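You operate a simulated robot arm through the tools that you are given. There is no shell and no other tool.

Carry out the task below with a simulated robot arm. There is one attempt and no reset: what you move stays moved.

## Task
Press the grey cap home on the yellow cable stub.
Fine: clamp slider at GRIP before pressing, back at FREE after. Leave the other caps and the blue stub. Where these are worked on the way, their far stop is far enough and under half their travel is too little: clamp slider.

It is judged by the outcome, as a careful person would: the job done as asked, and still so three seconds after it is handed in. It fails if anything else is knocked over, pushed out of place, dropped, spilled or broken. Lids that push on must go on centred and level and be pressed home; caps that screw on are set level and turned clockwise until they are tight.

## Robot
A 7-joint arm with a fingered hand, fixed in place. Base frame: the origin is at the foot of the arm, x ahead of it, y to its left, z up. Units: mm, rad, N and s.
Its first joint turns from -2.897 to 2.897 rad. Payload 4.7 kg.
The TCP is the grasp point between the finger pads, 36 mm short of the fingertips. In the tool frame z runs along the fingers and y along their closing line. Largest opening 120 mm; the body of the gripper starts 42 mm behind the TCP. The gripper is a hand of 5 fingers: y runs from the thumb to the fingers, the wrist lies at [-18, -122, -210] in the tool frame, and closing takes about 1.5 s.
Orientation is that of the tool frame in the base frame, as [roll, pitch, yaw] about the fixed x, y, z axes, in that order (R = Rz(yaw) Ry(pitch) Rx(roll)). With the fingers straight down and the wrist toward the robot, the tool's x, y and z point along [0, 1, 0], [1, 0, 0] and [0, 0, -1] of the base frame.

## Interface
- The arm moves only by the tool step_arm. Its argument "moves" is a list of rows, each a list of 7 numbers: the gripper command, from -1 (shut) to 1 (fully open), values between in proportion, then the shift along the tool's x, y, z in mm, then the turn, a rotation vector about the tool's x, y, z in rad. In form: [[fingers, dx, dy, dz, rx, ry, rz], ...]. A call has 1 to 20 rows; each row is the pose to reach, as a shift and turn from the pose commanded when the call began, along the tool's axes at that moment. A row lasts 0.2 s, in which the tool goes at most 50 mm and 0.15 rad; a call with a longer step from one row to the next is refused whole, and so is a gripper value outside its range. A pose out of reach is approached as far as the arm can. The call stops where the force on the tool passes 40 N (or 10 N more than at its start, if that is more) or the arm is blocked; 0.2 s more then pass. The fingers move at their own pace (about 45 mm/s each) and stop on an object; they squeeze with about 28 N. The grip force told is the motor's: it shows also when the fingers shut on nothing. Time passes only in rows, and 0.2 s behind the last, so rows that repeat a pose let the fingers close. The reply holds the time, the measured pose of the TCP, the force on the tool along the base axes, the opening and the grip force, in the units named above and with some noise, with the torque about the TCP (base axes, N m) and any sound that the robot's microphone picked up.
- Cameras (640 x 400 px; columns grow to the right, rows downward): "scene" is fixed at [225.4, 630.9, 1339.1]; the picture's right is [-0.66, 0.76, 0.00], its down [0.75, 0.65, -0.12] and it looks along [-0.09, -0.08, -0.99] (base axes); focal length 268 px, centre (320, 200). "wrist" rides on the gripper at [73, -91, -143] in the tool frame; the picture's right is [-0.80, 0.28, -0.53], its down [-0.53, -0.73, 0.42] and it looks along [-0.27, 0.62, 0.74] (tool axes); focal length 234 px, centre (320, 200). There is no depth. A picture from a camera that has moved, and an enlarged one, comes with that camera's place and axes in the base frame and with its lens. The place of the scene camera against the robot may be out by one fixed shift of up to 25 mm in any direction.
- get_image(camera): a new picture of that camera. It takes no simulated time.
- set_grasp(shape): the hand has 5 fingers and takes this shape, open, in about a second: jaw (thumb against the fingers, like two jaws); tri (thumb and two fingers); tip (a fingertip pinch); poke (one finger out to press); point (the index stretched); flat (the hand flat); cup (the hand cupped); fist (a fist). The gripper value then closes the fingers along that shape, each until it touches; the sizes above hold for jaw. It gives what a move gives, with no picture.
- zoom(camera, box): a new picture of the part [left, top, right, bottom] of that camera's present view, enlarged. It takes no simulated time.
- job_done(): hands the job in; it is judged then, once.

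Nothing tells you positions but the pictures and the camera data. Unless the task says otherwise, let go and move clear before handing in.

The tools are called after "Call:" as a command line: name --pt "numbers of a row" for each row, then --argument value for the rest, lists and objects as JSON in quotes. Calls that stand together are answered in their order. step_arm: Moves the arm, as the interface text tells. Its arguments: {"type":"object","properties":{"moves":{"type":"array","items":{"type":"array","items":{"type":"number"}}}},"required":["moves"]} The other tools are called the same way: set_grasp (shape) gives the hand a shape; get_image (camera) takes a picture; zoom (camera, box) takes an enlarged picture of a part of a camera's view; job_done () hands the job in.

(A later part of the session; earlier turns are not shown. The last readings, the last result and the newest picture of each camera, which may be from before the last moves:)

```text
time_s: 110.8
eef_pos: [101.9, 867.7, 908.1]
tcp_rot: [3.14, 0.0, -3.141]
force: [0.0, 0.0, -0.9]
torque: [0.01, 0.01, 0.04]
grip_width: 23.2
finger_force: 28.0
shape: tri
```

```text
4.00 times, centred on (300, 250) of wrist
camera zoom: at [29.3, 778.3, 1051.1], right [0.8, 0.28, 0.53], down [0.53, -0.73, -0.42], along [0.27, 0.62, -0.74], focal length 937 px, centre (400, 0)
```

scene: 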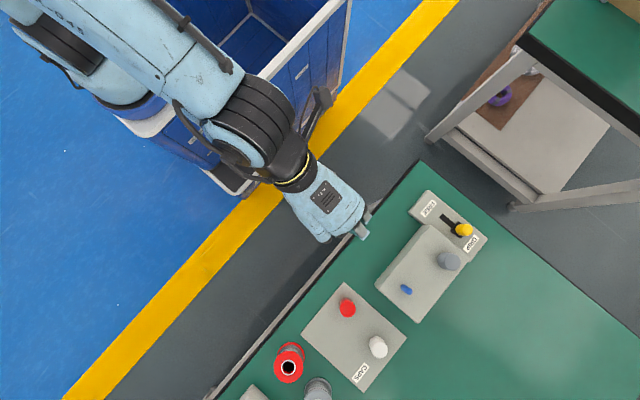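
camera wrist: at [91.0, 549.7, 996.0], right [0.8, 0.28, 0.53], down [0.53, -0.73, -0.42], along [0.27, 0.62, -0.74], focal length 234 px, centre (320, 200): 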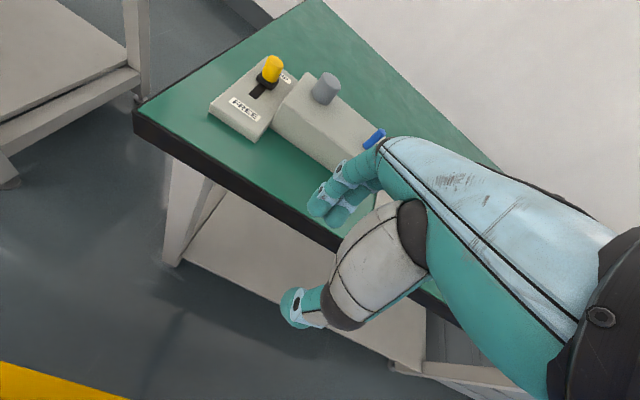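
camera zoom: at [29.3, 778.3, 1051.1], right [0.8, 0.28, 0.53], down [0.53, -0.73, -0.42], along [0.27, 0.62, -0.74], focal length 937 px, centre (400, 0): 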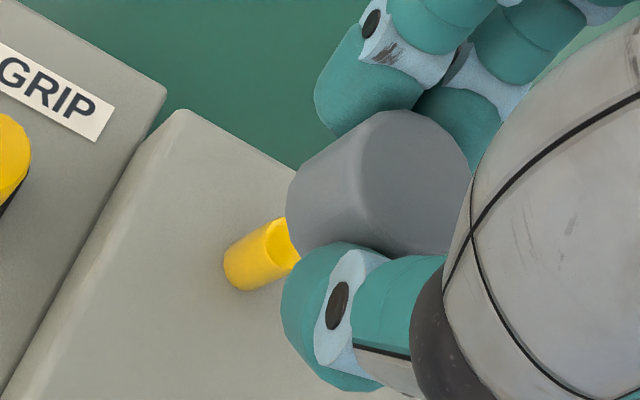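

Call:
step_arm --pt "-1 -18 0 0 0 0 0" --pt "-1 -36 0 0 0 0 0" --pt "-1 -54 0 0 0 0 0" --pt "-1 -54 0 15 0 0 0" --pt "-1 -54 0 30 0 0 0" --pt "-1 -54 0 42 0 0 0" --pt "-1 -54 0 50 0 0 0" --pt "-1 -54 0 53 0 0 0" --pt "-1 -54 0 53 0 0 0"

Call:
zoom --camera "wrist" --box '[200, 180, 360, 280]'

```text
time_s: 112.8
eef_pos: [156.7, 868.9, 854.3]
tcp_rot: [-3.141, -0.001, -3.141]
force: [0.7, -0.4, -0.8]
torque: [-0.01, 0.02, -0.03]
grip_width: 23.2
finger_force: 28.0
shape: tri
```

```text
4.00 times, centred on (280, 230) of wrist
camera zoom: at [83.6, 778.5, 997.9], right [0.8, 0.28, 0.53], down [0.53, -0.73, -0.42], along [0.27, 0.62, -0.74], focal length 937 px, centre (480, 80)
```

zoom: 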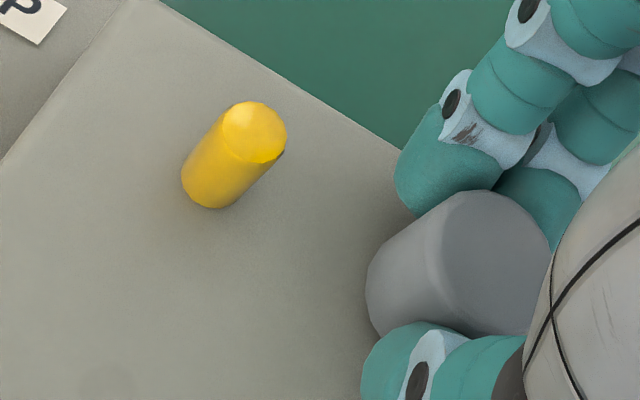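

Call:
step_arm --pt "-1 0 0 1 0 0 0" --pt "-1 0 0 2 0 0 0" --pt "-1 0 0 2.5 0 0 0" --pt "-1 0 0 2.5 0 0 0"

```text
time_s: 113.8
eef_pos: [155.4, 870.4, 851.9]
tcp_rot: [-3.14, 0.0, 3.141]
force: [-1.1, -0.4, -0.4]
torque: [0.01, 0.02, -0.02]
grip_width: 23.5
finger_force: 28.0
shape: tri
```

Call:
step_arm --pt "-1 0 0 0.7 0 0 0" --pt "-1 0 0 1.4 0 0 0" --pt "-1 0 0 1.4 0 0 0"

```text
time_s: 114.6
eef_pos: [156.2, 869.3, 851.7]
tcp_rot: [3.142, 0.002, 3.141]
force: [-0.4, -1.5, 2.5]
torque: [0.07, 0.01, -0.03]
grip_width: 23.3
finger_force: 28.1
shape: tri
```

Rim is on the box (2.5 N). Releasing the cap here and rising.

Call:
step_arm --pt "-0.6 0 0 0 0 0 0" --pt "-0.3 0 0 0 0 0 0" --pt "0 0 0 0 0 0 0" --pt "0.1 0 0 0 0 0 0" --pt "0.1 0 0 0 0 0 0" --pt "0.1 0 0 -20 0 0 0" --pt "0.1 0 0 -45 0 0 0" --pt "0.1 0 0 -70 0 0 0"

Call:
zoom --camera "wrist" --box '[160, 170, 360, 295]'

Call:
zoom --camera "scene" --box '[370, 200, 530, 300]'

```text
time_s: 116.4
eef_pos: [155.2, 869.2, 920.3]
tcp_rot: [-3.141, -0.002, -3.141]
force: [-0.3, 0.6, -0.5]
torque: [0.02, 0.0, 0.03]
grip_width: 65.5
finger_force: 0.1
shape: tri
```

```text
3.20 times, centred on (260, 232) of wrist
camera zoom: at [83.1, 778.4, 1063.5], right [0.8, 0.28, 0.53], down [0.53, -0.73, -0.42], along [0.27, 0.62, -0.74], focal length 749 px, centre (512, 96)
```

zoom: 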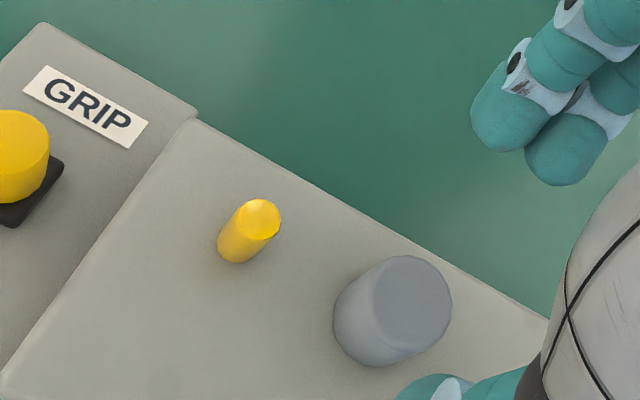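

```text
4.00 times, centred on (450, 250) of scene
camera zoom: at [225.4, 630.9, 1339.1], right [-0.66, 0.76, 0.0], down [0.75, 0.65, -0.12], along [-0.09, -0.08, -0.99], focal length 1072 px, centre (-200, 0)
```

zoom: 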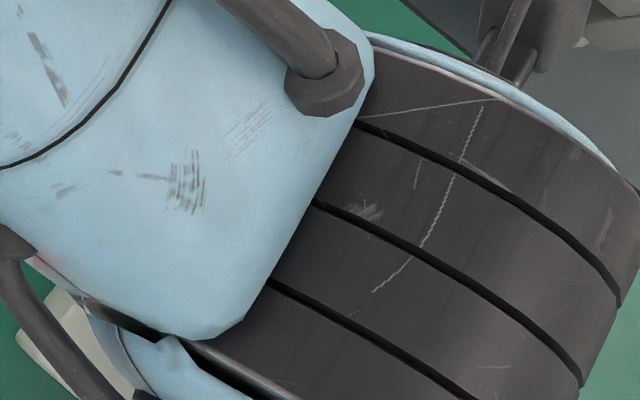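

The cap is parked upright. Now I'll lower the open tri hand around the yellow stub, keeping clear of the parked cap.

Call:
step_arm --pt "0.1 20 0 0 0 0 0" --pt "0.1 40 0.5 0 0 0 0" --pt "0.1 55.5 1 0 0 0 0" --pt "0 55.5 1 25 0 0 0" --pt "-0.1 55.5 1 45 0 0 0" --pt "-0.2 55.5 1 60 0 0 0" --pt "-0.3 55.5 1 73 0 0 0" --pt "-0.3 55.5 1 73 0 0 0"

Call:
zoom --camera "wrist" --box '[220, 180, 380, 280]'

```text
time_s: 118.2
eef_pos: [100.3, 869.9, 846.6]
tcp_rot: [3.141, 0.0, 3.14]
force: [-0.2, 0.5, 2.0]
torque: [-0.13, 0.01, 0.01]
grip_width: 42.0
finger_force: 0.1
shape: tri
```

```text
4.00 times, centred on (300, 230) of wrist
camera zoom: at [27.8, 778.9, 990.7], right [0.8, 0.28, 0.53], down [0.53, -0.73, -0.42], along [0.27, 0.62, -0.74], focal length 937 px, centre (400, 80)
```

zoom: 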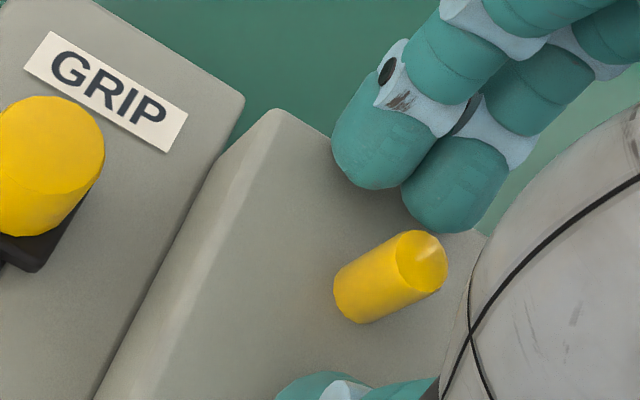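

A light touch (2 N), probably the thumb tip on the box; I'll rise 3 mm and close gently on the stub.

Call:
step_arm --pt "-0.3 0 0 -3 0 0 0" --pt "-0.45 0 0 -3 0 0 0" --pt "-0.6 0 0 -3 0 0 0" --pt "-0.75 0 0 -3 0 0 0" --pt "-1 0 0 -3 0 0 0" --pt "-1 0 0 -3 0 0 0" --pt "-1 0 0 -3 0 0 0" --pt "-1 0 0 -3 0 0 0" --pt "-1 0 0 -3 0 0 0"

Call:
zoom --camera "wrist" --box '[220, 180, 380, 280]'

```text
time_s: 120.2
eef_pos: [99.5, 870.2, 851.2]
tcp_rot: [-3.14, 0.001, 3.141]
force: [-4.6, -5.9, -1.9]
torque: [-0.1, 0.1, 0.0]
grip_width: 3.2
finger_force: 28.0
shape: tri
```

```text
4.00 times, centred on (300, 230) of wrist
camera zoom: at [27.4, 778.9, 993.6], right [0.8, 0.28, 0.53], down [0.53, -0.73, -0.42], along [0.27, 0.62, -0.74], focal length 937 px, centre (400, 80)
```

zoom: 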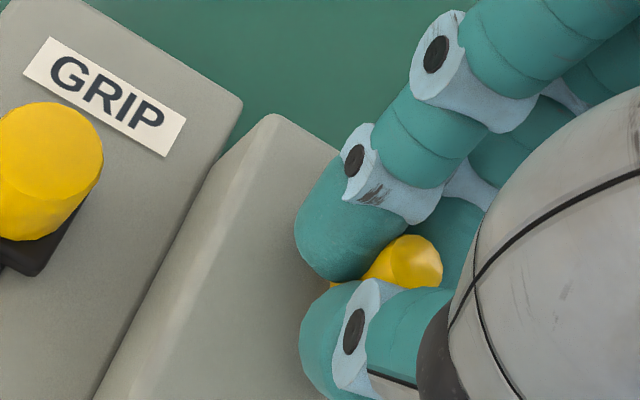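

The stub is held between the fingers. Now a gentle pull upward, 2 mm at first, watching the force.

Call:
step_arm --pt "-1 0 0 -1 0 0 0" --pt "-1 0 0 -2 0 0 0" --pt "-1 0 0 -2 0 0 0"

Call:
step_arm --pt "-1 0 0 -1 0 0 0" --pt "-1 0 0 -2 0 0 0" --pt "-1 0 0 -2 0 0 0"

Call:
zoom --camera "wrist" --box '[220, 180, 380, 280]'

```text
time_s: 121.0
eef_pos: [99.1, 870.2, 852.4]
tcp_rot: [3.141, 0.0, 3.141]
force: [-4.8, -7.2, -4.2]
torque: [-0.16, 0.14, 0.03]
grip_width: 3.2
finger_force: 28.5
shape: tri
```

```text
time_s: 121.8
eef_pos: [98.8, 870.6, 854.3]
tcp_rot: [3.141, 0.0, 3.142]
force: [-7.1, -6.7, -3.6]
torque: [-0.16, 0.14, 0.04]
grip_width: 3.3
finger_force: 27.7
shape: tri
```

```text
4.00 times, centred on (300, 230) of wrist
camera zoom: at [27.4, 779.0, 998.0], right [0.8, 0.28, 0.53], down [0.53, -0.73, -0.42], along [0.27, 0.62, -0.74], focal length 937 px, centre (400, 80)
```

zoom: 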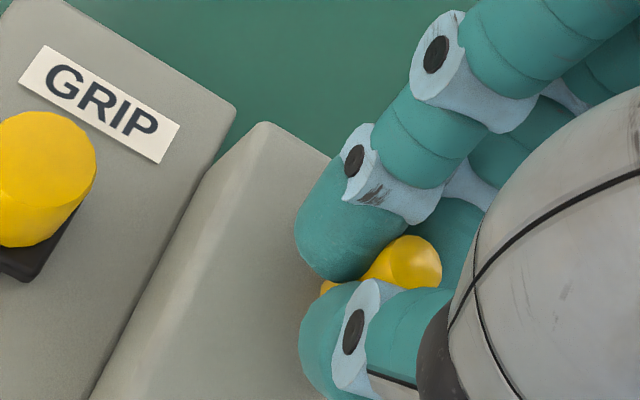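

The stub slides up with the hand against a steady ~4 N. I'll draw it the rest of the way back to its original height (about 5 mm more), then release and measure.

Call:
step_arm --pt "-1 0 0 -1.3 0 0 0" --pt "-1 0 0 -2.6 0 0 0" --pt "-1 0 0 -3.9 0 0 0" --pt "-1 0 0 -5.2 0 0 0" --pt "-1 0 0 -5.2 0 0 0"

Call:
zoom --camera "wrist" --box '[220, 180, 380, 280]'

```text
time_s: 123.0
eef_pos: [100.4, 869.1, 859.5]
tcp_rot: [-3.141, -0.002, -3.141]
force: [-5.9, -7.3, -3.3]
torque: [-0.12, 0.14, 0.01]
grip_width: 3.2
finger_force: 27.8
shape: tri
```

```text
4.00 times, centred on (300, 230) of wrist
camera zoom: at [27.4, 779.0, 1003.3], right [0.8, 0.28, 0.53], down [0.53, -0.73, -0.42], along [0.27, 0.62, -0.74], focal length 937 px, centre (400, 80)
```

zoom: 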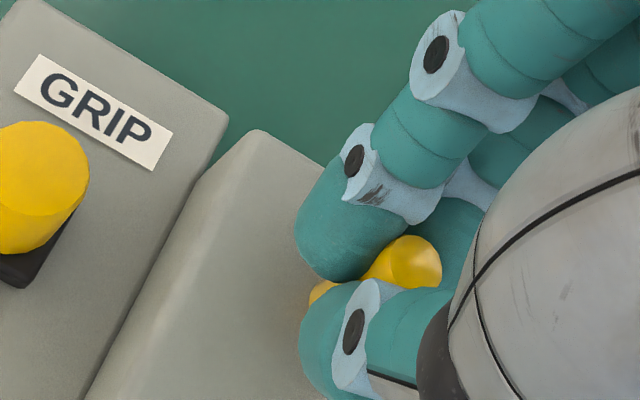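

Call:
step_arm --pt "-0.8 0 0 0 0 0 0" --pt "-0.5 0 0 0 0 0 0" --pt "-0.3 0 0 0 0 0 0" --pt "0 0 0 0 0 0 0" --pt "0.1 0 0 0 0 0 0" --pt "0.1 0 0 -20 0 0 0" --pt "0.1 -3 0 -40 0 0 0" --pt "0.1 -3 0 -61.5 0 0 0" --pt "0.1 -3 0 -61.5 0 0 0"

Call:
zoom --camera "wrist" --box '[246, 225, 326, 275]'

Call:
zoom --camera "wrist" --box '[160, 180, 360, 305]'

```text
time_s: 125.0
eef_pos: [103.4, 870.0, 921.3]
tcp_rot: [3.142, 0.0, -3.141]
force: [-0.8, 0.0, -0.1]
torque: [-0.02, -0.02, 0.03]
grip_width: 65.6
finger_force: 0.2
shape: tri
```

```text
8.00 times, centred on (286, 250) of wrist
camera zoom: at [30.6, 779.1, 1065.2], right [0.8, 0.28, 0.53], down [0.53, -0.73, -0.42], along [0.27, 0.62, -0.74], focal length 1873 px, centre (592, -200)
```

zoom: 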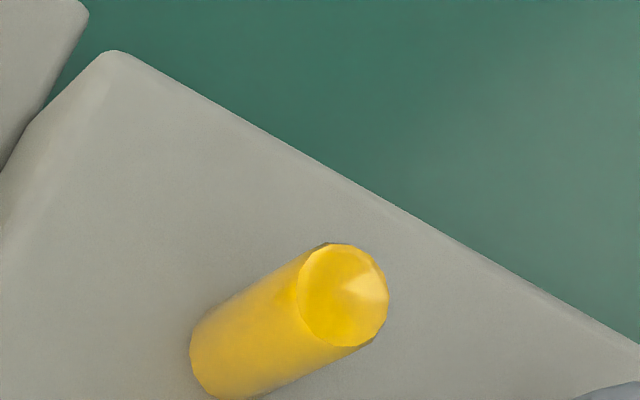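

```text
3.20 times, centred on (260, 242) of wrist
camera zoom: at [30.6, 779.1, 1065.2], right [0.8, 0.28, 0.53], down [0.53, -0.73, -0.42], along [0.27, 0.62, -0.74], focal length 749 px, centre (512, 64)
```

zoom: 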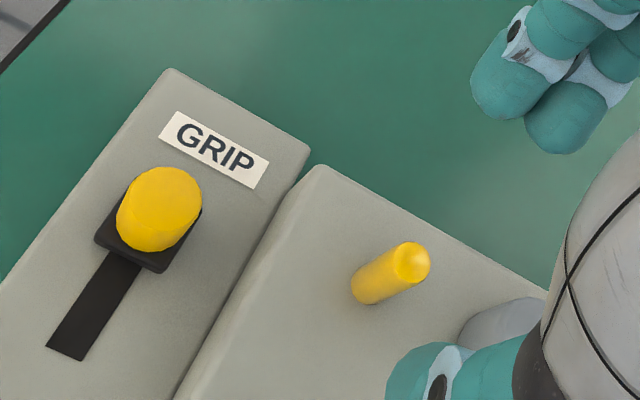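

The stub is back at its original height. To learn whether the clamp changes anything, I'll move the slider to FREE (a move I need later anyway), using a yaw of 212° that keeps the hand clear of the stub, and compare how easily the stub moves.

Call:
set_grasp --shape "jaw"

Call:
set_grasp --shape "poke"

Call:
step_arm --pt "1 10 4 -3 0 0 -0.1" --pt "1 20 9 -6 0 0 -0.2" --pt "1 30 14 -9 0 0 -0.3" --pt "1 40 19 -9 0 0 -0.4" --pt "1 52 25 -9 0 0 -0.5" --pt "1 63 30.6 -9 0 0 -0.56" --pt "1 63 30.6 -9 0 0 -0.56"

Call:
zoom --camera "wrist" --box '[160, 150, 400, 300]'

Call:
get_image --camera "scene"

```text
time_s: 125.9
eef_pos: [103.4, 870.4, 922.2]
tcp_rot: [-3.141, 0.001, 3.141]
force: [0.3, -0.2, 0.7]
torque: [0.02, -0.02, 0.02]
grip_width: 119.5
finger_force: 0.1
shape: jaw
```

```text
time_s: 126.8
eef_pos: [103.4, 870.5, 921.5]
tcp_rot: [-3.141, -0.001, 3.142]
force: [0.3, -0.2, 0.2]
torque: [-0.02, 0.01, -0.01]
grip_width: 0.2
finger_force: 0.0
shape: poke
```

```text
time_s: 128.4
eef_pos: [39.4, 899.7, 930.0]
tcp_rot: [-3.141, 0.001, -2.579]
force: [1.1, 1.0, -0.7]
torque: [0.02, 0.02, 0.0]
grip_width: 0.0
finger_force: 0.0
shape: poke
```

```text
2.67 times, centred on (280, 225) of wrist
camera zoom: at [27.2, 785.1, 1073.3], right [0.53, 0.66, 0.53], down [0.84, -0.34, -0.42], along [-0.1, 0.67, -0.74], focal length 624 px, centre (427, 133)
```

zoom: 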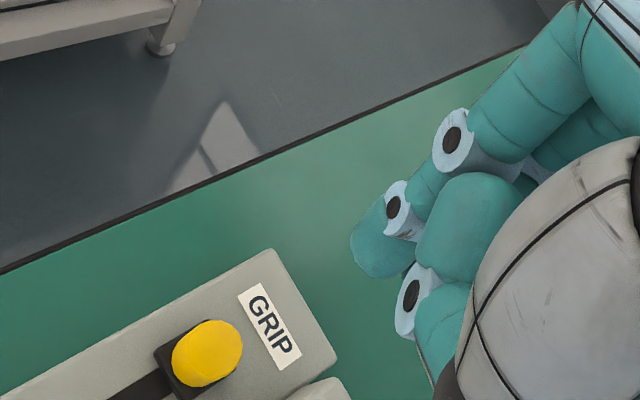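

```text
taken
```

scene: 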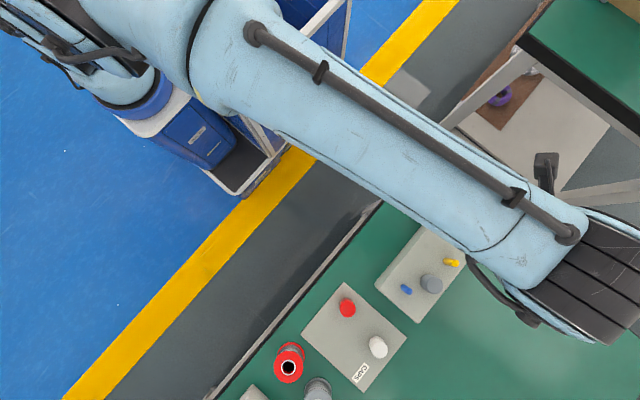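

Call:
step_arm --pt "1 0 0 25 0 0 0" --pt "1 0 0 50 0 0 0" --pt "1 0 0 75 0 0 0" --pt "1 0 0 92 0 0 0" --pt "1 0 0 101 0 0 0" --pt "1 0 0 101 0 0 0"

Call:
zoom --camera "wrist" --box '[160, 180, 400, 330]'

```text
time_s: 129.8
eef_pos: [39.2, 900.8, 829.1]
tcp_rot: [3.141, -0.001, -2.582]
force: [-1.4, -0.1, 0.5]
torque: [0.0, 0.03, -0.02]
grip_width: 0.0
finger_force: 0.1
shape: poke
```

```text
2.67 times, centred on (280, 255) of wrist
camera zoom: at [27.7, 785.0, 972.3], right [0.53, 0.66, 0.53], down [0.84, -0.34, -0.42], along [-0.1, 0.67, -0.74], focal length 624 px, centre (427, 53)
```

zoom: 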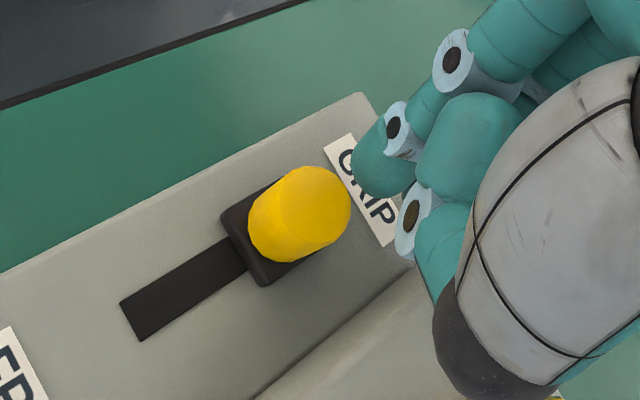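

The fingertip is on the GRIP side of the knob, in line with the slot. Pushing toward FREE now.

Call:
step_arm --pt "1 2.6 -4.2 0 0 0 0" --pt "1 5.3 -8.5 0 0 0 0" --pt "1 8 -12.7 0 0 0 0" --pt "1 10.6 -17 0 0 0 0" --pt "1 13.3 -21.2 0 0 0 0" --pt "1 16 -25.4 0 0 0 0" --pt "1 18.6 -29.7 0 0 0 0"

Call:
zoom --camera "wrist" --box '[160, 180, 400, 330]'

```text
time_s: 131.4
eef_pos: [40.8, 865.3, 828.7]
tcp_rot: [-3.142, -0.002, -2.582]
force: [-0.2, -0.4, -0.4]
torque: [0.01, 0.04, -0.01]
grip_width: 0.0
finger_force: 0.0
shape: poke
```

```text
2.67 times, centred on (280, 255) of wrist
camera zoom: at [27.7, 749.9, 972.3], right [0.53, 0.66, 0.52], down [0.84, -0.34, -0.42], along [-0.1, 0.67, -0.74], focal length 624 px, centre (427, 53)
```

zoom: 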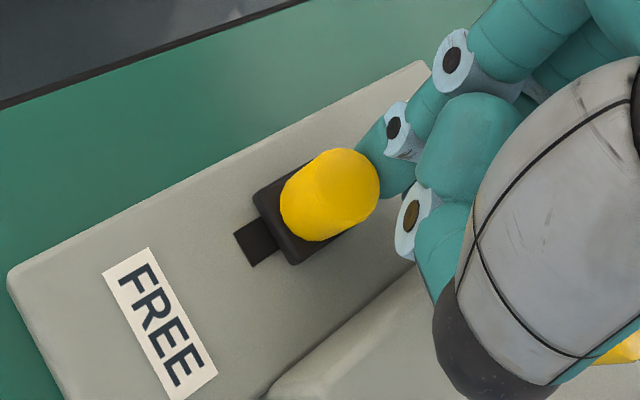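

Call:
step_arm --pt "1 2.6 -4.2 0 0 0 0" --pt "1 4.8 -7.6 0 0 0 0" --pt "1 6.4 -10.2 0 0 0 0" --pt "1 8 -12.7 0 0 0 0" --pt "1 9.5 -15.3 0 0 0 0" --pt "1 11.1 -17.8 0 0 0 0"

Call:
zoom --camera "wrist" --box '[160, 180, 400, 330]'

```text
time_s: 132.8
eef_pos: [41.8, 845.7, 829.7]
tcp_rot: [3.14, 0.001, -2.583]
force: [1.6, 14.5, 0.3]
torque: [0.38, -0.06, -0.17]
grip_width: 0.2
finger_force: 0.1
shape: poke
```

```text
2.67 times, centred on (280, 255) of wrist
camera zoom: at [28.0, 730.2, 973.0], right [0.53, 0.66, 0.53], down [0.84, -0.34, -0.43], along [-0.1, 0.67, -0.74], focal length 624 px, centre (427, 53)
```

zoom: 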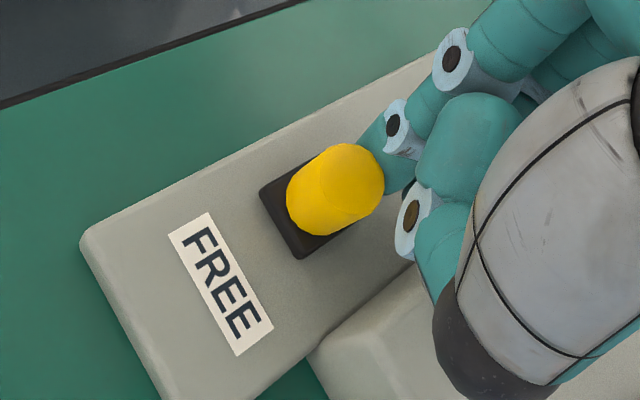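

The slider reached its FREE stop (14.5 N). Backing off and rising, then I'll check how the stub moves with the clamp free.

Call:
step_arm --pt "1 -3.2 5.1 0 0 0 0" --pt "1 -8 12.7 0 0 0 0" --pt "1 -8 12.7 -30 0 0 0" --pt "1 -8 12.7 -65 0 0 0" --pt "1 -8 12.7 -93 0 0 0"

Call:
set_grasp --shape "tri"

Call:
zoom --camera "wrist" --box '[160, 150, 400, 300]'

```text
time_s: 134.0
eef_pos: [40.8, 860.2, 920.0]
tcp_rot: [-3.14, -0.002, -2.581]
force: [0.7, 0.6, -1.1]
torque: [0.0, 0.01, 0.02]
grip_width: 0.0
finger_force: 0.1
shape: poke
```

```text
time_s: 134.9
eef_pos: [40.4, 859.3, 921.1]
tcp_rot: [-3.14, 0.002, -2.582]
force: [-0.8, 0.5, 0.2]
torque: [0.01, 0.02, 0.01]
grip_width: 119.9
finger_force: 0.0
shape: tri
```

```text
2.67 times, centred on (280, 225) of wrist
camera zoom: at [27.7, 744.6, 1065.2], right [0.53, 0.66, 0.53], down [0.84, -0.34, -0.42], along [-0.1, 0.67, -0.74], focal length 624 px, centre (427, 133)
```

zoom: 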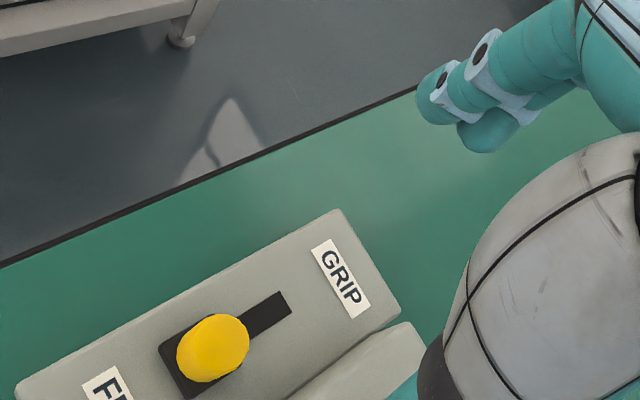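

Call:
step_arm --pt "0.6 -11 -4 0 0 0 0.12" --pt "0.3 -22 -9 0 0 0 0.24" --pt "0.1 -34 -13 0 0 0 0.36" --pt "0.1 -45 -18 0 0 0 0.48" --pt "0.1 -56.2 -22.5 0 0 0 0.56" --pt "0.1 -56.2 -22.5 20 0 0 0.56" --pt "0 -56.2 -22.5 40 0 0 0.56" --pt "-0.2 -56.2 -22.5 60 0 0 0.56" --pt "-0.3 -56.2 -22.5 60 0 0 0.56"

Call:
zoom --camera "wrist" --box '[220, 180, 380, 280]'

```text
time_s: 136.9
eef_pos: [100.3, 870.4, 863.4]
tcp_rot: [-3.14, 0.001, -3.14]
force: [0.7, 0.7, 0.9]
torque: [-0.01, 0.01, 0.01]
grip_width: 42.3
finger_force: 0.1
shape: tri
```

```text
4.00 times, centred on (300, 230) of wrist
camera zoom: at [28.1, 779.5, 1006.3], right [0.8, 0.28, 0.53], down [0.53, -0.73, -0.42], along [0.27, 0.62, -0.74], focal length 937 px, centre (400, 80)
```

zoom: 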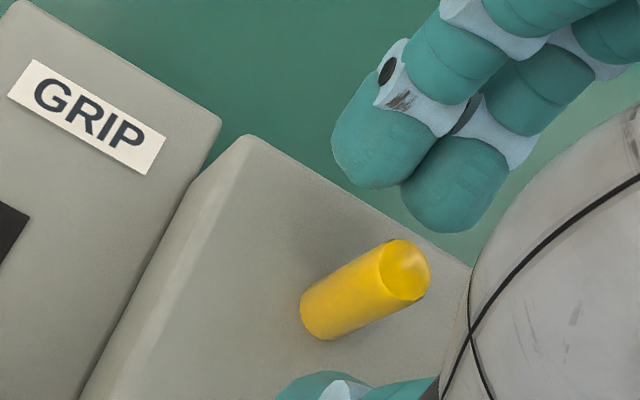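

Call:
step_arm --pt "-0.45 0 0 0 0 0 0" --pt "-0.6 0 0 0 0 0 0" --pt "-0.75 0 0 0 0 0 0" --pt "-1 0 0 0 0 0 0" --pt "-1 0 0 0 0 0 0" --pt "-1 0 0 0 0 0 0" --pt "-1 0 0 0 0 0 0"

Call:
step_arm --pt "-1 0 0 1 0 0 0" --pt "-1 0 0 2 0 0 0" --pt "-1 0 0 2 0 0 0" --pt "-1 0 0 2 0 0 0"

Call:
step_arm --pt "-1 0 0 -1 0 0 0" --pt "-1 0 0 -2 0 0 0" --pt "-1 0 0 -2 0 0 0" --pt "-1 0 0 -2 0 0 0"

Call:
zoom --camera "wrist" --box '[220, 180, 380, 280]'

```text
time_s: 138.5
eef_pos: [99.3, 870.2, 861.7]
tcp_rot: [-3.14, 0.001, 3.141]
force: [-2.4, -4.4, -1.4]
torque: [-0.07, 0.01, 0.0]
grip_width: 3.7
finger_force: 28.0
shape: tri
```

```text
time_s: 139.5
eef_pos: [101.5, 870.5, 861.1]
tcp_rot: [-3.141, 0.0, 3.14]
force: [-3.0, -5.8, 4.0]
torque: [-0.08, 0.06, 0.02]
grip_width: 3.5
finger_force: 28.1
shape: tri
```

```text
time_s: 140.5
eef_pos: [98.4, 870.5, 861.7]
tcp_rot: [-3.139, 0.001, -3.141]
force: [-3.9, -3.8, -4.1]
torque: [-0.06, 0.09, -0.01]
grip_width: 3.4
finger_force: 27.7
shape: tri
```

```text
4.00 times, centred on (300, 230) of wrist
camera zoom: at [27.6, 779.5, 1005.2], right [0.8, 0.28, 0.53], down [0.53, -0.73, -0.42], along [0.27, 0.62, -0.74], focal length 937 px, centre (400, 80)
```

zoom: 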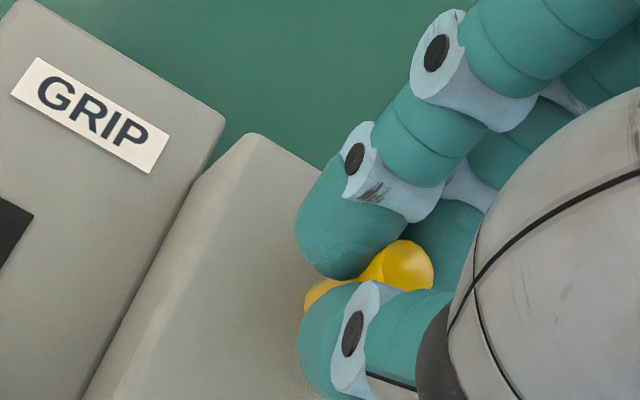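

With the slider at FREE the stub moves against the same ~4 N as at GRIP, so the stub's give is simply the press travel: pressing seats the cap's rim on the block. I'll release the stub at full height, set the slider to GRIP again, then press the cap home to the firm stop.

Call:
step_arm --pt "-0.8 0 0 0 0 0 0" --pt "-0.5 0 0 0 0 0 0" --pt "-0.3 0 0 0 0 0 0" --pt "0 0 0 0 0 0 0" --pt "0.1 0 0 0 0 0 0" --pt "0.1 0 0 -20 0 0 0" --pt "0.1 0 0 -50 0 0 0" --pt "0.1 0 0 -85 0 0 0"

Call:
zoom --camera "wrist" --box '[160, 190, 360, 315]'

Call:
set_grasp --shape "jaw"

Call:
set_grasp --shape "poke"

```text
time_s: 142.3
eef_pos: [99.2, 870.6, 944.8]
tcp_rot: [-3.14, 0.0, -3.14]
force: [0.3, 0.4, -0.5]
torque: [0.0, -0.02, -0.02]
grip_width: 65.5
finger_force: 0.0
shape: tri
```

```text
3.20 times, centred on (260, 252) of wrist
camera zoom: at [26.8, 780.1, 1089.9], right [0.8, 0.28, 0.52], down [0.53, -0.73, -0.42], along [0.27, 0.62, -0.74], focal length 749 px, centre (512, 32)
```

zoom: 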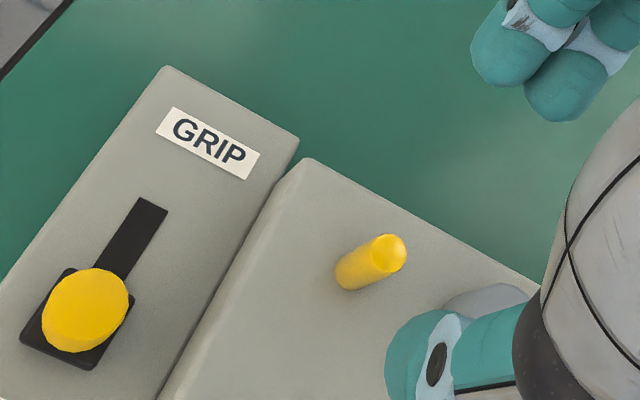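

```text
time_s: 143.2
eef_pos: [98.7, 869.8, 945.8]
tcp_rot: [-3.141, 0.0, 3.141]
force: [0.6, 0.8, -0.8]
torque: [-0.01, 0.01, 0.0]
grip_width: 119.9
finger_force: 0.0
shape: jaw
```

```text
time_s: 144.1
eef_pos: [100.6, 871.2, 946.5]
tcp_rot: [-3.141, 0.0, -3.141]
force: [-0.2, 0.4, 0.1]
torque: [-0.02, -0.02, -0.02]
grip_width: 0.1
finger_force: 0.1
shape: poke
```

Call:
step_arm --pt "1 7 -15 0 0 0 0" --pt "1 14 -35 0 0 0 0.143" --pt "1 21 -55 0 0 0 0.286" --pt "1 28 -75 0 0 0 0.429" --pt "1 35 -95 0 0 0 0.571" --pt "1 42 -110 0 0 0 0.714" --pt "1 49 -115 0 0 0 0.857" --pt "1 56 -115 0 0 0 1.0" --pt "1 63 -115 0 0 0 1.142" --pt "1 70 -115 0 0 0 1.285" --pt "1 72 -115 0 0 0 1.428" --pt "1 72 -115 0 0 0 1.5708"

Call:
zoom --camera "wrist" --box '[110, 150, 350, 300]'

```text
time_s: 146.7
eef_pos: [28.0, 755.6, 947.9]
tcp_rot: [3.141, -0.002, 1.57]
force: [-0.9, 0.7, 1.4]
torque: [0.01, 0.01, 0.02]
grip_width: 0.0
finger_force: 0.0
shape: poke
```

```text
2.67 times, centred on (230, 225) of wrist
camera zoom: at [-63.4, 828.7, 1091.2], right [0.28, -0.81, 0.52], down [-0.73, -0.53, -0.42], along [0.62, -0.27, -0.74], focal length 624 px, centre (560, 133)
```

zoom: 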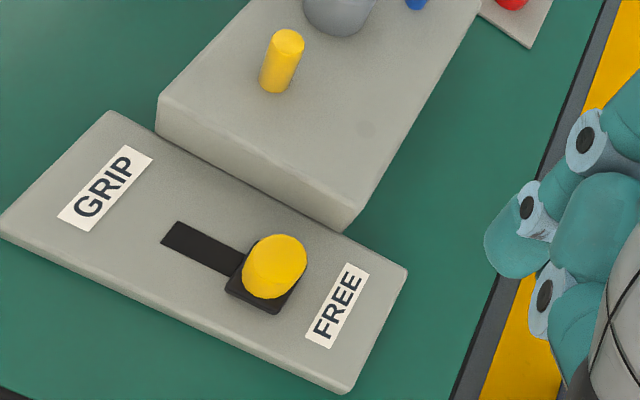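

Call:
step_arm --pt "1 8 0.5 10 0 0 0" --pt "1 15 0.5 40 0 0 0" --pt "1 15 0.5 70 0 0 0" --pt "1 15 0.5 100 0 0 0" --pt "1 15 0.5 120 0 0 0" --pt "1 25 0.5 120 0 0 0" --pt "1 35 0.5 120 0 0 0" --pt "1 43 0.5 120 0 0 0" --pt "1 48 0.5 120 0 0 0" --pt "1 53 0.5 120 0 0 0" --pt "1 58 0.5 120 0 0 0" --pt "1 63 0.5 120 0 0 0" --pt "1 68 0.5 120 0 0 0" --pt "1 73 0.5 120 0 0 0" --pt "1 77 0.5 120 0 0 0" --pt "1 80 0.5 120 0 0 0" --pt "1 83 0.5 120 0 0 0" --pt "1 86 0.5 120 0 0 0"

Call:
zoom --camera "wrist" --box '[160, 150, 400, 300]'

```text
time_s: 150.6
eef_pos: [29.9, 837.6, 827.6]
tcp_rot: [3.14, 0.01, 1.568]
force: [4.6, -24.1, 4.2]
torque: [-0.77, -0.2, -0.12]
grip_width: 0.0
finger_force: 0.0
shape: poke
stopped in row 18: the force on the tool passed its limit at 41 N (the readings are from after the stop); the commanded pose is now the measured one
```

```text
2.67 times, centred on (280, 225) of wrist
camera zoom: at [-61.9, 912.8, 969.8], right [0.28, -0.8, 0.53], down [-0.73, -0.53, -0.42], along [0.62, -0.28, -0.73], focal length 624 px, centre (427, 133)
```

zoom: 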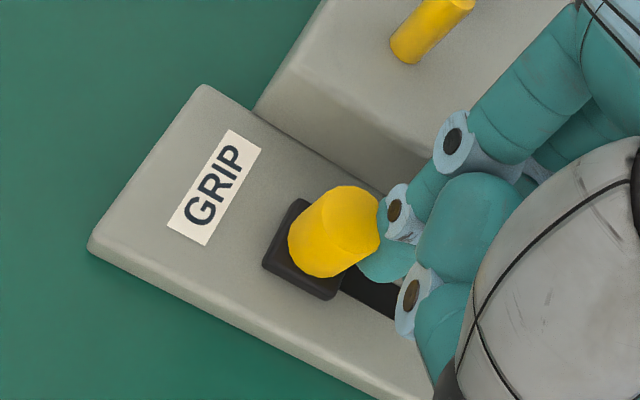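

The slider is hard at its GRIP stop again (41 N). Backing off and rising, then going to the parked cap.

Call:
step_arm --pt "1 -8 0 0 0 0 0" --pt "1 -20 0 0 0 0 0" --pt "1 -26 0 -30 0 0 0" --pt "1 -34 0 -65 0 0 0" --pt "1 -50 0 -100 0 0 0" --pt "1 -70 0 -120 0 0 0" --pt "1 -90 0 -120 0 0 0"

Call:
set_grasp --shape "tri"

Call:
zoom --camera "wrist" --box '[110, 120, 350, 270]'

```text
time_s: 152.2
eef_pos: [30.0, 749.5, 947.7]
tcp_rot: [3.14, 0.01, 1.57]
force: [0.1, 0.4, -0.8]
torque: [0.03, 0.01, -0.03]
grip_width: 0.0
finger_force: 0.0
shape: poke
```

```text
time_s: 153.1
eef_pos: [29.2, 749.6, 946.1]
tcp_rot: [3.14, 0.007, 1.569]
force: [-0.8, -0.1, 0.3]
torque: [0.03, 0.0, 0.0]
grip_width: 119.7
finger_force: 0.1
shape: tri
```

```text
2.67 times, centred on (230, 195) of wrist
camera zoom: at [-62.1, 824.3, 1089.9], right [0.28, -0.8, 0.53], down [-0.73, -0.53, -0.42], along [0.62, -0.27, -0.73], focal length 624 px, centre (560, 213)
```

zoom: 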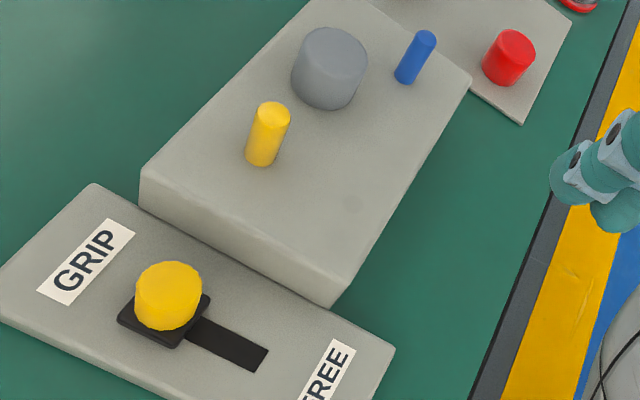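

The commanded pose picked up a tiny tilt (0.5°) from the force stop; I'll level the hand first, then go over to the parked cap at the natural yaw.

Call:
step_arm --pt "1 0 0 0 0 0.0085 0" --pt "1 0 0 0 0 0.0085 0" --pt "1 0 0 0 0 0.0085 0"

Call:
step_arm --pt "1 4 10 0 0 0 -0.143" --pt "1 8 20 0 0 0 -0.286" --pt "1 12 30 0 0 0 -0.429" --pt "1 16 40 0 0 0 -0.571" --pt "1 20 52 0 0 0 -0.714" --pt "1 24 64 0 0 0 -0.857" --pt "1 28 76 0 0 0 -1.0" --pt "1 32 88 0 0 0 -1.142" --pt "0.6 36 100 0 0 0 -1.285" --pt "0.3 45 112 0 0 0 -1.428" --pt "0.1 55 124 0 0 0 -1.5708" --pt "0.1 75 126 0 0 0 -1.5708" --pt "0.1 95 126 0 0 0 -1.5708" --pt "0.1 120 126 0 0 0 -1.5708" --pt "0.1 120 126 0 0 0 -1.5708"

Call:
zoom --camera "wrist" --box '[160, 190, 360, 315]'

```text
time_s: 153.9
eef_pos: [28.9, 750.0, 946.5]
tcp_rot: [3.139, -0.001, 1.569]
force: [-0.2, 0.0, -0.4]
torque: [0.01, 0.01, -0.04]
grip_width: 119.9
finger_force: 0.1
shape: tri
```

```text
time_s: 157.1
eef_pos: [154.2, 870.3, 947.0]
tcp_rot: [3.137, 0.004, 3.14]
force: [-0.3, -0.4, 0.0]
torque: [0.01, 0.01, -0.01]
grip_width: 66.4
finger_force: 0.0
shape: tri
```

```text
3.20 times, centred on (260, 252) of wrist
camera zoom: at [82.0, 779.8, 1090.3], right [0.8, 0.28, 0.53], down [0.53, -0.73, -0.42], along [0.27, 0.62, -0.74], focal length 749 px, centre (512, 32)
```

zoom: 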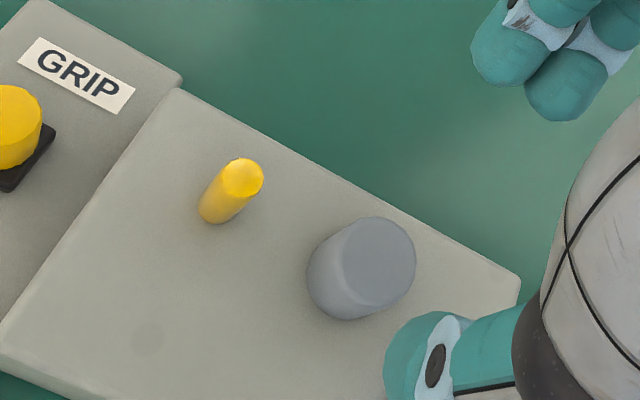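

Call:
step_arm --pt "0.1 -1.2 -1.2 0 0.004 0.004 0" --pt "0.1 -1.2 -1.2 0 0.004 0.004 0"

Call:
step_arm --pt "0.1 0 0 30 0 0 0" --pt "0.1 0 0 60 0 0 0" --pt "0.1 0 0 85 0 0 0" --pt "0.1 0 0 94 0 0 0" --pt "0.1 0 0 94 0 0 0"

Call:
zoom --camera "wrist" --box '[220, 180, 380, 280]'

```text
time_s: 157.7
eef_pos: [155.8, 868.8, 946.8]
tcp_rot: [-3.139, -0.004, 3.14]
force: [0.0, -0.2, 1.4]
torque: [-0.03, 0.02, 0.01]
grip_width: 66.1
finger_force: 0.1
shape: tri
```

```text
time_s: 158.9
eef_pos: [155.6, 868.9, 853.6]
tcp_rot: [-3.139, -0.004, 3.139]
force: [0.9, -0.8, -0.3]
torque: [-0.03, 0.01, 0.01]
grip_width: 66.5
finger_force: 0.1
shape: tri
```

```text
4.00 times, centred on (300, 230) of wrist
camera zoom: at [83.2, 778.4, 997.3], right [0.81, 0.28, 0.52], down [0.53, -0.73, -0.42], along [0.27, 0.62, -0.74], focal length 937 px, centre (400, 80)
```

zoom: 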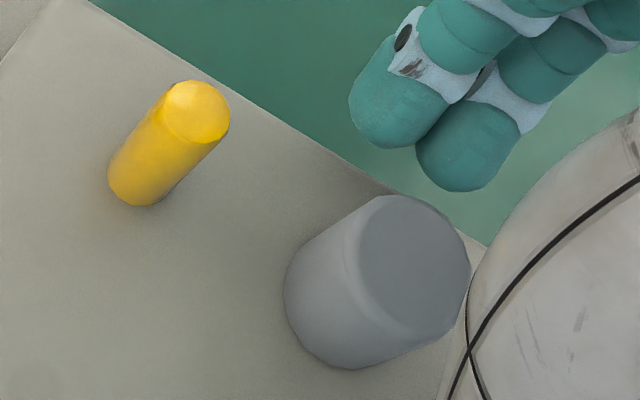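

Call:
step_arm --pt "-0.1 0 0 1 -0.002 -0.003 0" --pt "-0.3 0 0 1 -0.002 -0.003 0" --pt "-0.5 0 0 1 -0.002 -0.003 0" --pt "-1 0 0 1 -0.002 -0.003 0" --pt "-1 0 0 1 -0.002 -0.003 0" --pt "-1 0 0 1 -0.002 -0.003 0" --pt "-1 0 0 1 -0.002 -0.003 0" --pt "-1 0 0 -5 -0.002 -0.003 0" --pt "-1 0 0 -25 -0.002 -0.003 0" --pt "-1 0 0 -50 -0.002 -0.003 0" --pt "-1 0 0 -70 -0.002 -0.003 0" --pt "-1 0 0 -70 -0.002 -0.003 0"

Call:
zoom --camera "wrist" --box '[220, 190, 380, 290]'

```text
time_s: 161.5
eef_pos: [155.1, 868.7, 923.0]
tcp_rot: [-3.141, 0.0, 3.14]
force: [-0.4, 0.1, -0.9]
torque: [0.01, 0.03, 0.0]
grip_width: 22.9
finger_force: 28.0
shape: tri
```

```text
4.00 times, centred on (300, 240) of wrist
camera zoom: at [83.2, 778.4, 1067.0], right [0.8, 0.28, 0.53], down [0.53, -0.73, -0.42], along [0.27, 0.62, -0.74], focal length 937 px, centre (400, 40)
```

zoom: 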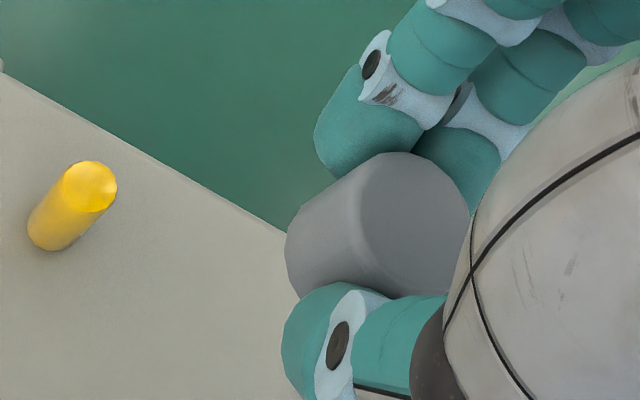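

Call:
step_arm --pt "-1 18 0 0 0 0 0" --pt "-1 36 0 0 0 0 0" --pt "-1 54 0 0 0 0 0" --pt "-1 54 0 0 0 0 0" --pt "-1 54 0 0 0 0 0"

Call:
zoom --camera "wrist" --box '[246, 215, 342, 275]'

Call:
zoom --camera "wrist" --box '[246, 225, 326, 275]'

```text
time_s: 162.7
eef_pos: [101.1, 869.4, 923.8]
tcp_rot: [3.141, 0.0, 3.14]
force: [-0.2, 0.5, -1.0]
torque: [0.0, 0.02, 0.01]
grip_width: 23.2
finger_force: 28.0
shape: tri
```

```text
6.67 times, centred on (294, 245) of wrist
camera zoom: at [28.8, 778.6, 1066.8], right [0.8, 0.28, 0.53], down [0.53, -0.73, -0.42], along [0.27, 0.62, -0.74], focal length 1561 px, centre (493, -100)
```

zoom: 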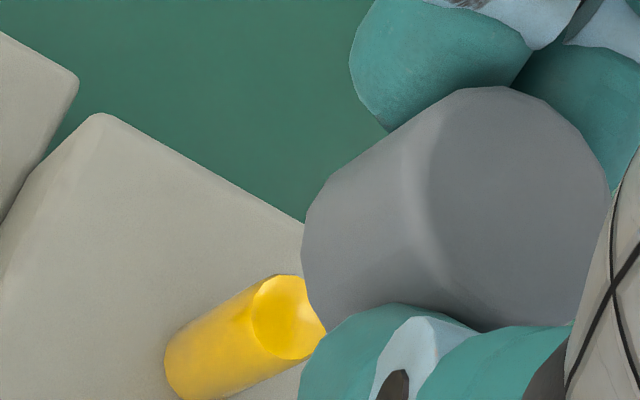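

```text
8.00 times, centred on (286, 250) of wrist
camera zoom: at [28.8, 778.6, 1066.8], right [0.8, 0.28, 0.53], down [0.53, -0.73, -0.42], along [0.27, 0.62, -0.74], focal length 1873 px, centre (592, -200)
```

zoom: 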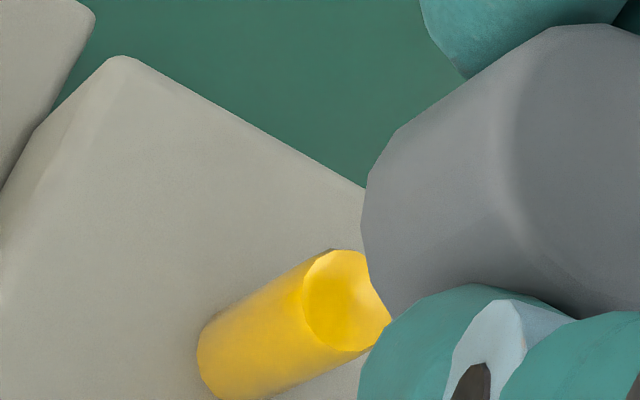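

Cap and stub line up within a few tenths across the view. I'll apply a half-millimetre correction and lower the cap over the stub.

Call:
step_arm --pt "-1 0.3 -0.5 5 0 0 0" --pt "-1 0.3 -0.5 15 0 0 0" --pt "-1 0.3 -0.5 25 0 0 0" --pt "-1 0.3 -0.5 33 0 0 0" --pt "-1 0.3 -0.5 40 0 0 0" --pt "-1 0.3 -0.5 45 0 0 0" --pt "-1 0.3 -0.5 50 0 0 0" --pt "-1 0.3 -0.5 54 0 0 0" --pt "-1 0.3 -0.5 57 0 0 0" --pt "-1 0.3 -0.5 57 0 0 0"

Call:
zoom --camera "wrist" --box '[246, 205, 342, 265]'

```text
time_s: 164.9
eef_pos: [102.6, 869.6, 867.1]
tcp_rot: [-3.14, 0.0, 3.139]
force: [-0.7, -0.3, -0.7]
torque: [-0.02, -0.03, 0.0]
grip_width: 23.2
finger_force: 27.8
shape: tri
```

```text
6.67 times, centred on (294, 235) of wrist
camera zoom: at [28.4, 778.2, 1009.6], right [0.8, 0.28, 0.53], down [0.53, -0.73, -0.42], along [0.27, 0.62, -0.74], focal length 1561 px, centre (493, -33)
```

zoom: 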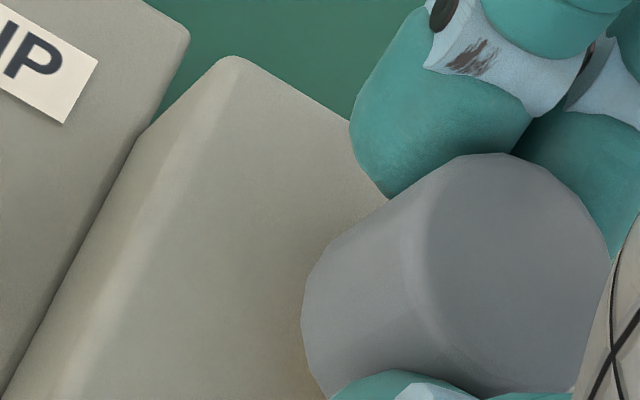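

Call:
step_arm --pt "-1 0 0 2 0 0 0" --pt "-1 0 0 4 0 0 0" --pt "-1 0 0 5 0 0 0" --pt "-1 0 0 6 0 0 0" --pt "-1 0 0 6 0 0 0"

Call:
step_arm --pt "-1 0 0 1 0 0 0" --pt "-1 0 0 2 0 0 0" --pt "-1 0 0 3 0 0 0" --pt "-1 0 0 4 0 0 0" --pt "-1 0 0 5 0 0 0" --pt "-1 0 0 6 0 0 0" --pt "-1 0 0 6 0 0 0"

Call:
zoom --camera "wrist" --box '[246, 205, 342, 265]'

```text
time_s: 166.1
eef_pos: [101.0, 868.6, 860.5]
tcp_rot: [-3.141, 0.001, 3.139]
force: [0.0, 0.8, 2.6]
torque: [0.04, 0.01, 0.03]
grip_width: 23.2
finger_force: 27.6
shape: tri
```

```text
time_s: 167.7
eef_pos: [102.1, 868.3, 854.2]
tcp_rot: [-3.141, 0.0, 3.14]
force: [-0.4, 1.7, 3.4]
torque: [0.02, -0.03, -0.03]
grip_width: 23.1
finger_force: 27.7
shape: tri
```

```text
6.67 times, centred on (294, 235) of wrist
camera zoom: at [28.9, 777.7, 997.6], right [0.8, 0.28, 0.53], down [0.53, -0.73, -0.42], along [0.27, 0.62, -0.74], focal length 1561 px, centre (493, -33)
```

zoom: 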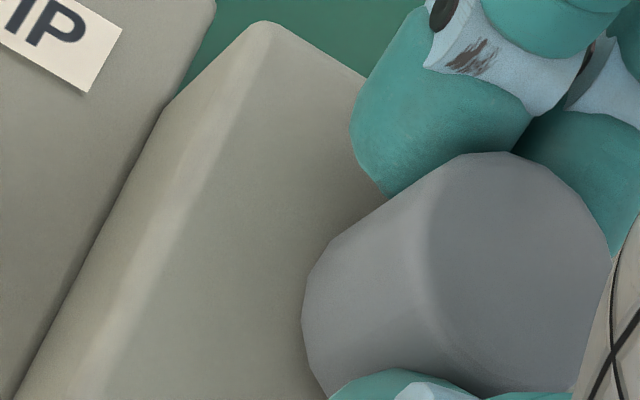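

Same steady ~3.4 N press travel as before. I'll continue to the firm stop.

Call:
step_arm --pt "-1 0 0 1 0 0 0" --pt "-1 0 0 2 0 0 0" --pt "-1 0 0 3 0 0 0" --pt "-1 0 0 4 0 0 0" --pt "-1 0 0 4 0 0 0"

Call:
step_arm --pt "-1 0 0 1 0 0 0" --pt "-1 0 0 2 0 0 0" --pt "-1 0 0 3 0 0 0" --pt "-1 0 0 3 0 0 0"

Call:
zoom --camera "wrist" --box '[246, 205, 342, 265]'

```text
time_s: 168.9
eef_pos: [102.4, 868.6, 852.3]
tcp_rot: [3.14, -0.003, 3.141]
force: [-0.1, -1.3, 10.0]
torque: [0.04, 0.04, -0.04]
grip_width: 23.1
finger_force: 27.9
shape: tri
```

```text
time_s: 169.9
eef_pos: [100.4, 867.9, 849.6]
tcp_rot: [3.139, 0.0, 3.137]
force: [1.2, -0.3, 25.8]
torque: [0.06, -0.04, 0.02]
grip_width: 24.5
finger_force: 28.2
shape: tri
```

```text
6.67 times, centred on (294, 235) of wrist
camera zoom: at [28.8, 777.2, 993.5], right [0.8, 0.28, 0.53], down [0.53, -0.73, -0.43], along [0.27, 0.62, -0.73], focal length 1561 px, centre (493, -33)
```

zoom: 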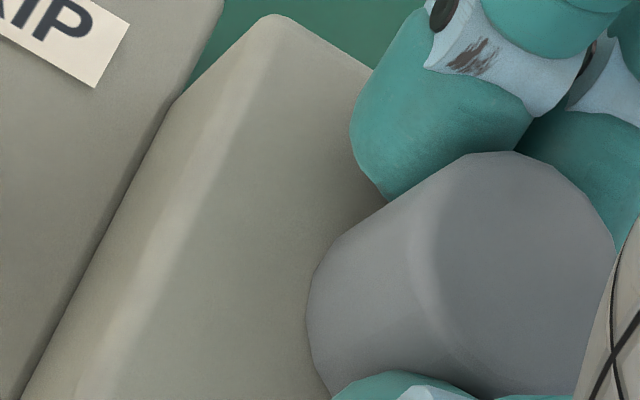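

Call:
step_arm --pt "-1 0 0 1 0 0 0" --pt "-1 0 0 1.5 0 0 0" --pt "-1 0 0 1.5 0 0 0"

```text
time_s: 170.7
eef_pos: [100.9, 868.8, 850.0]
tcp_rot: [3.137, 0.001, 3.14]
force: [1.4, 0.3, 37.6]
torque: [0.04, -0.03, -0.02]
grip_width: 25.6
finger_force: 28.2
shape: tri
```

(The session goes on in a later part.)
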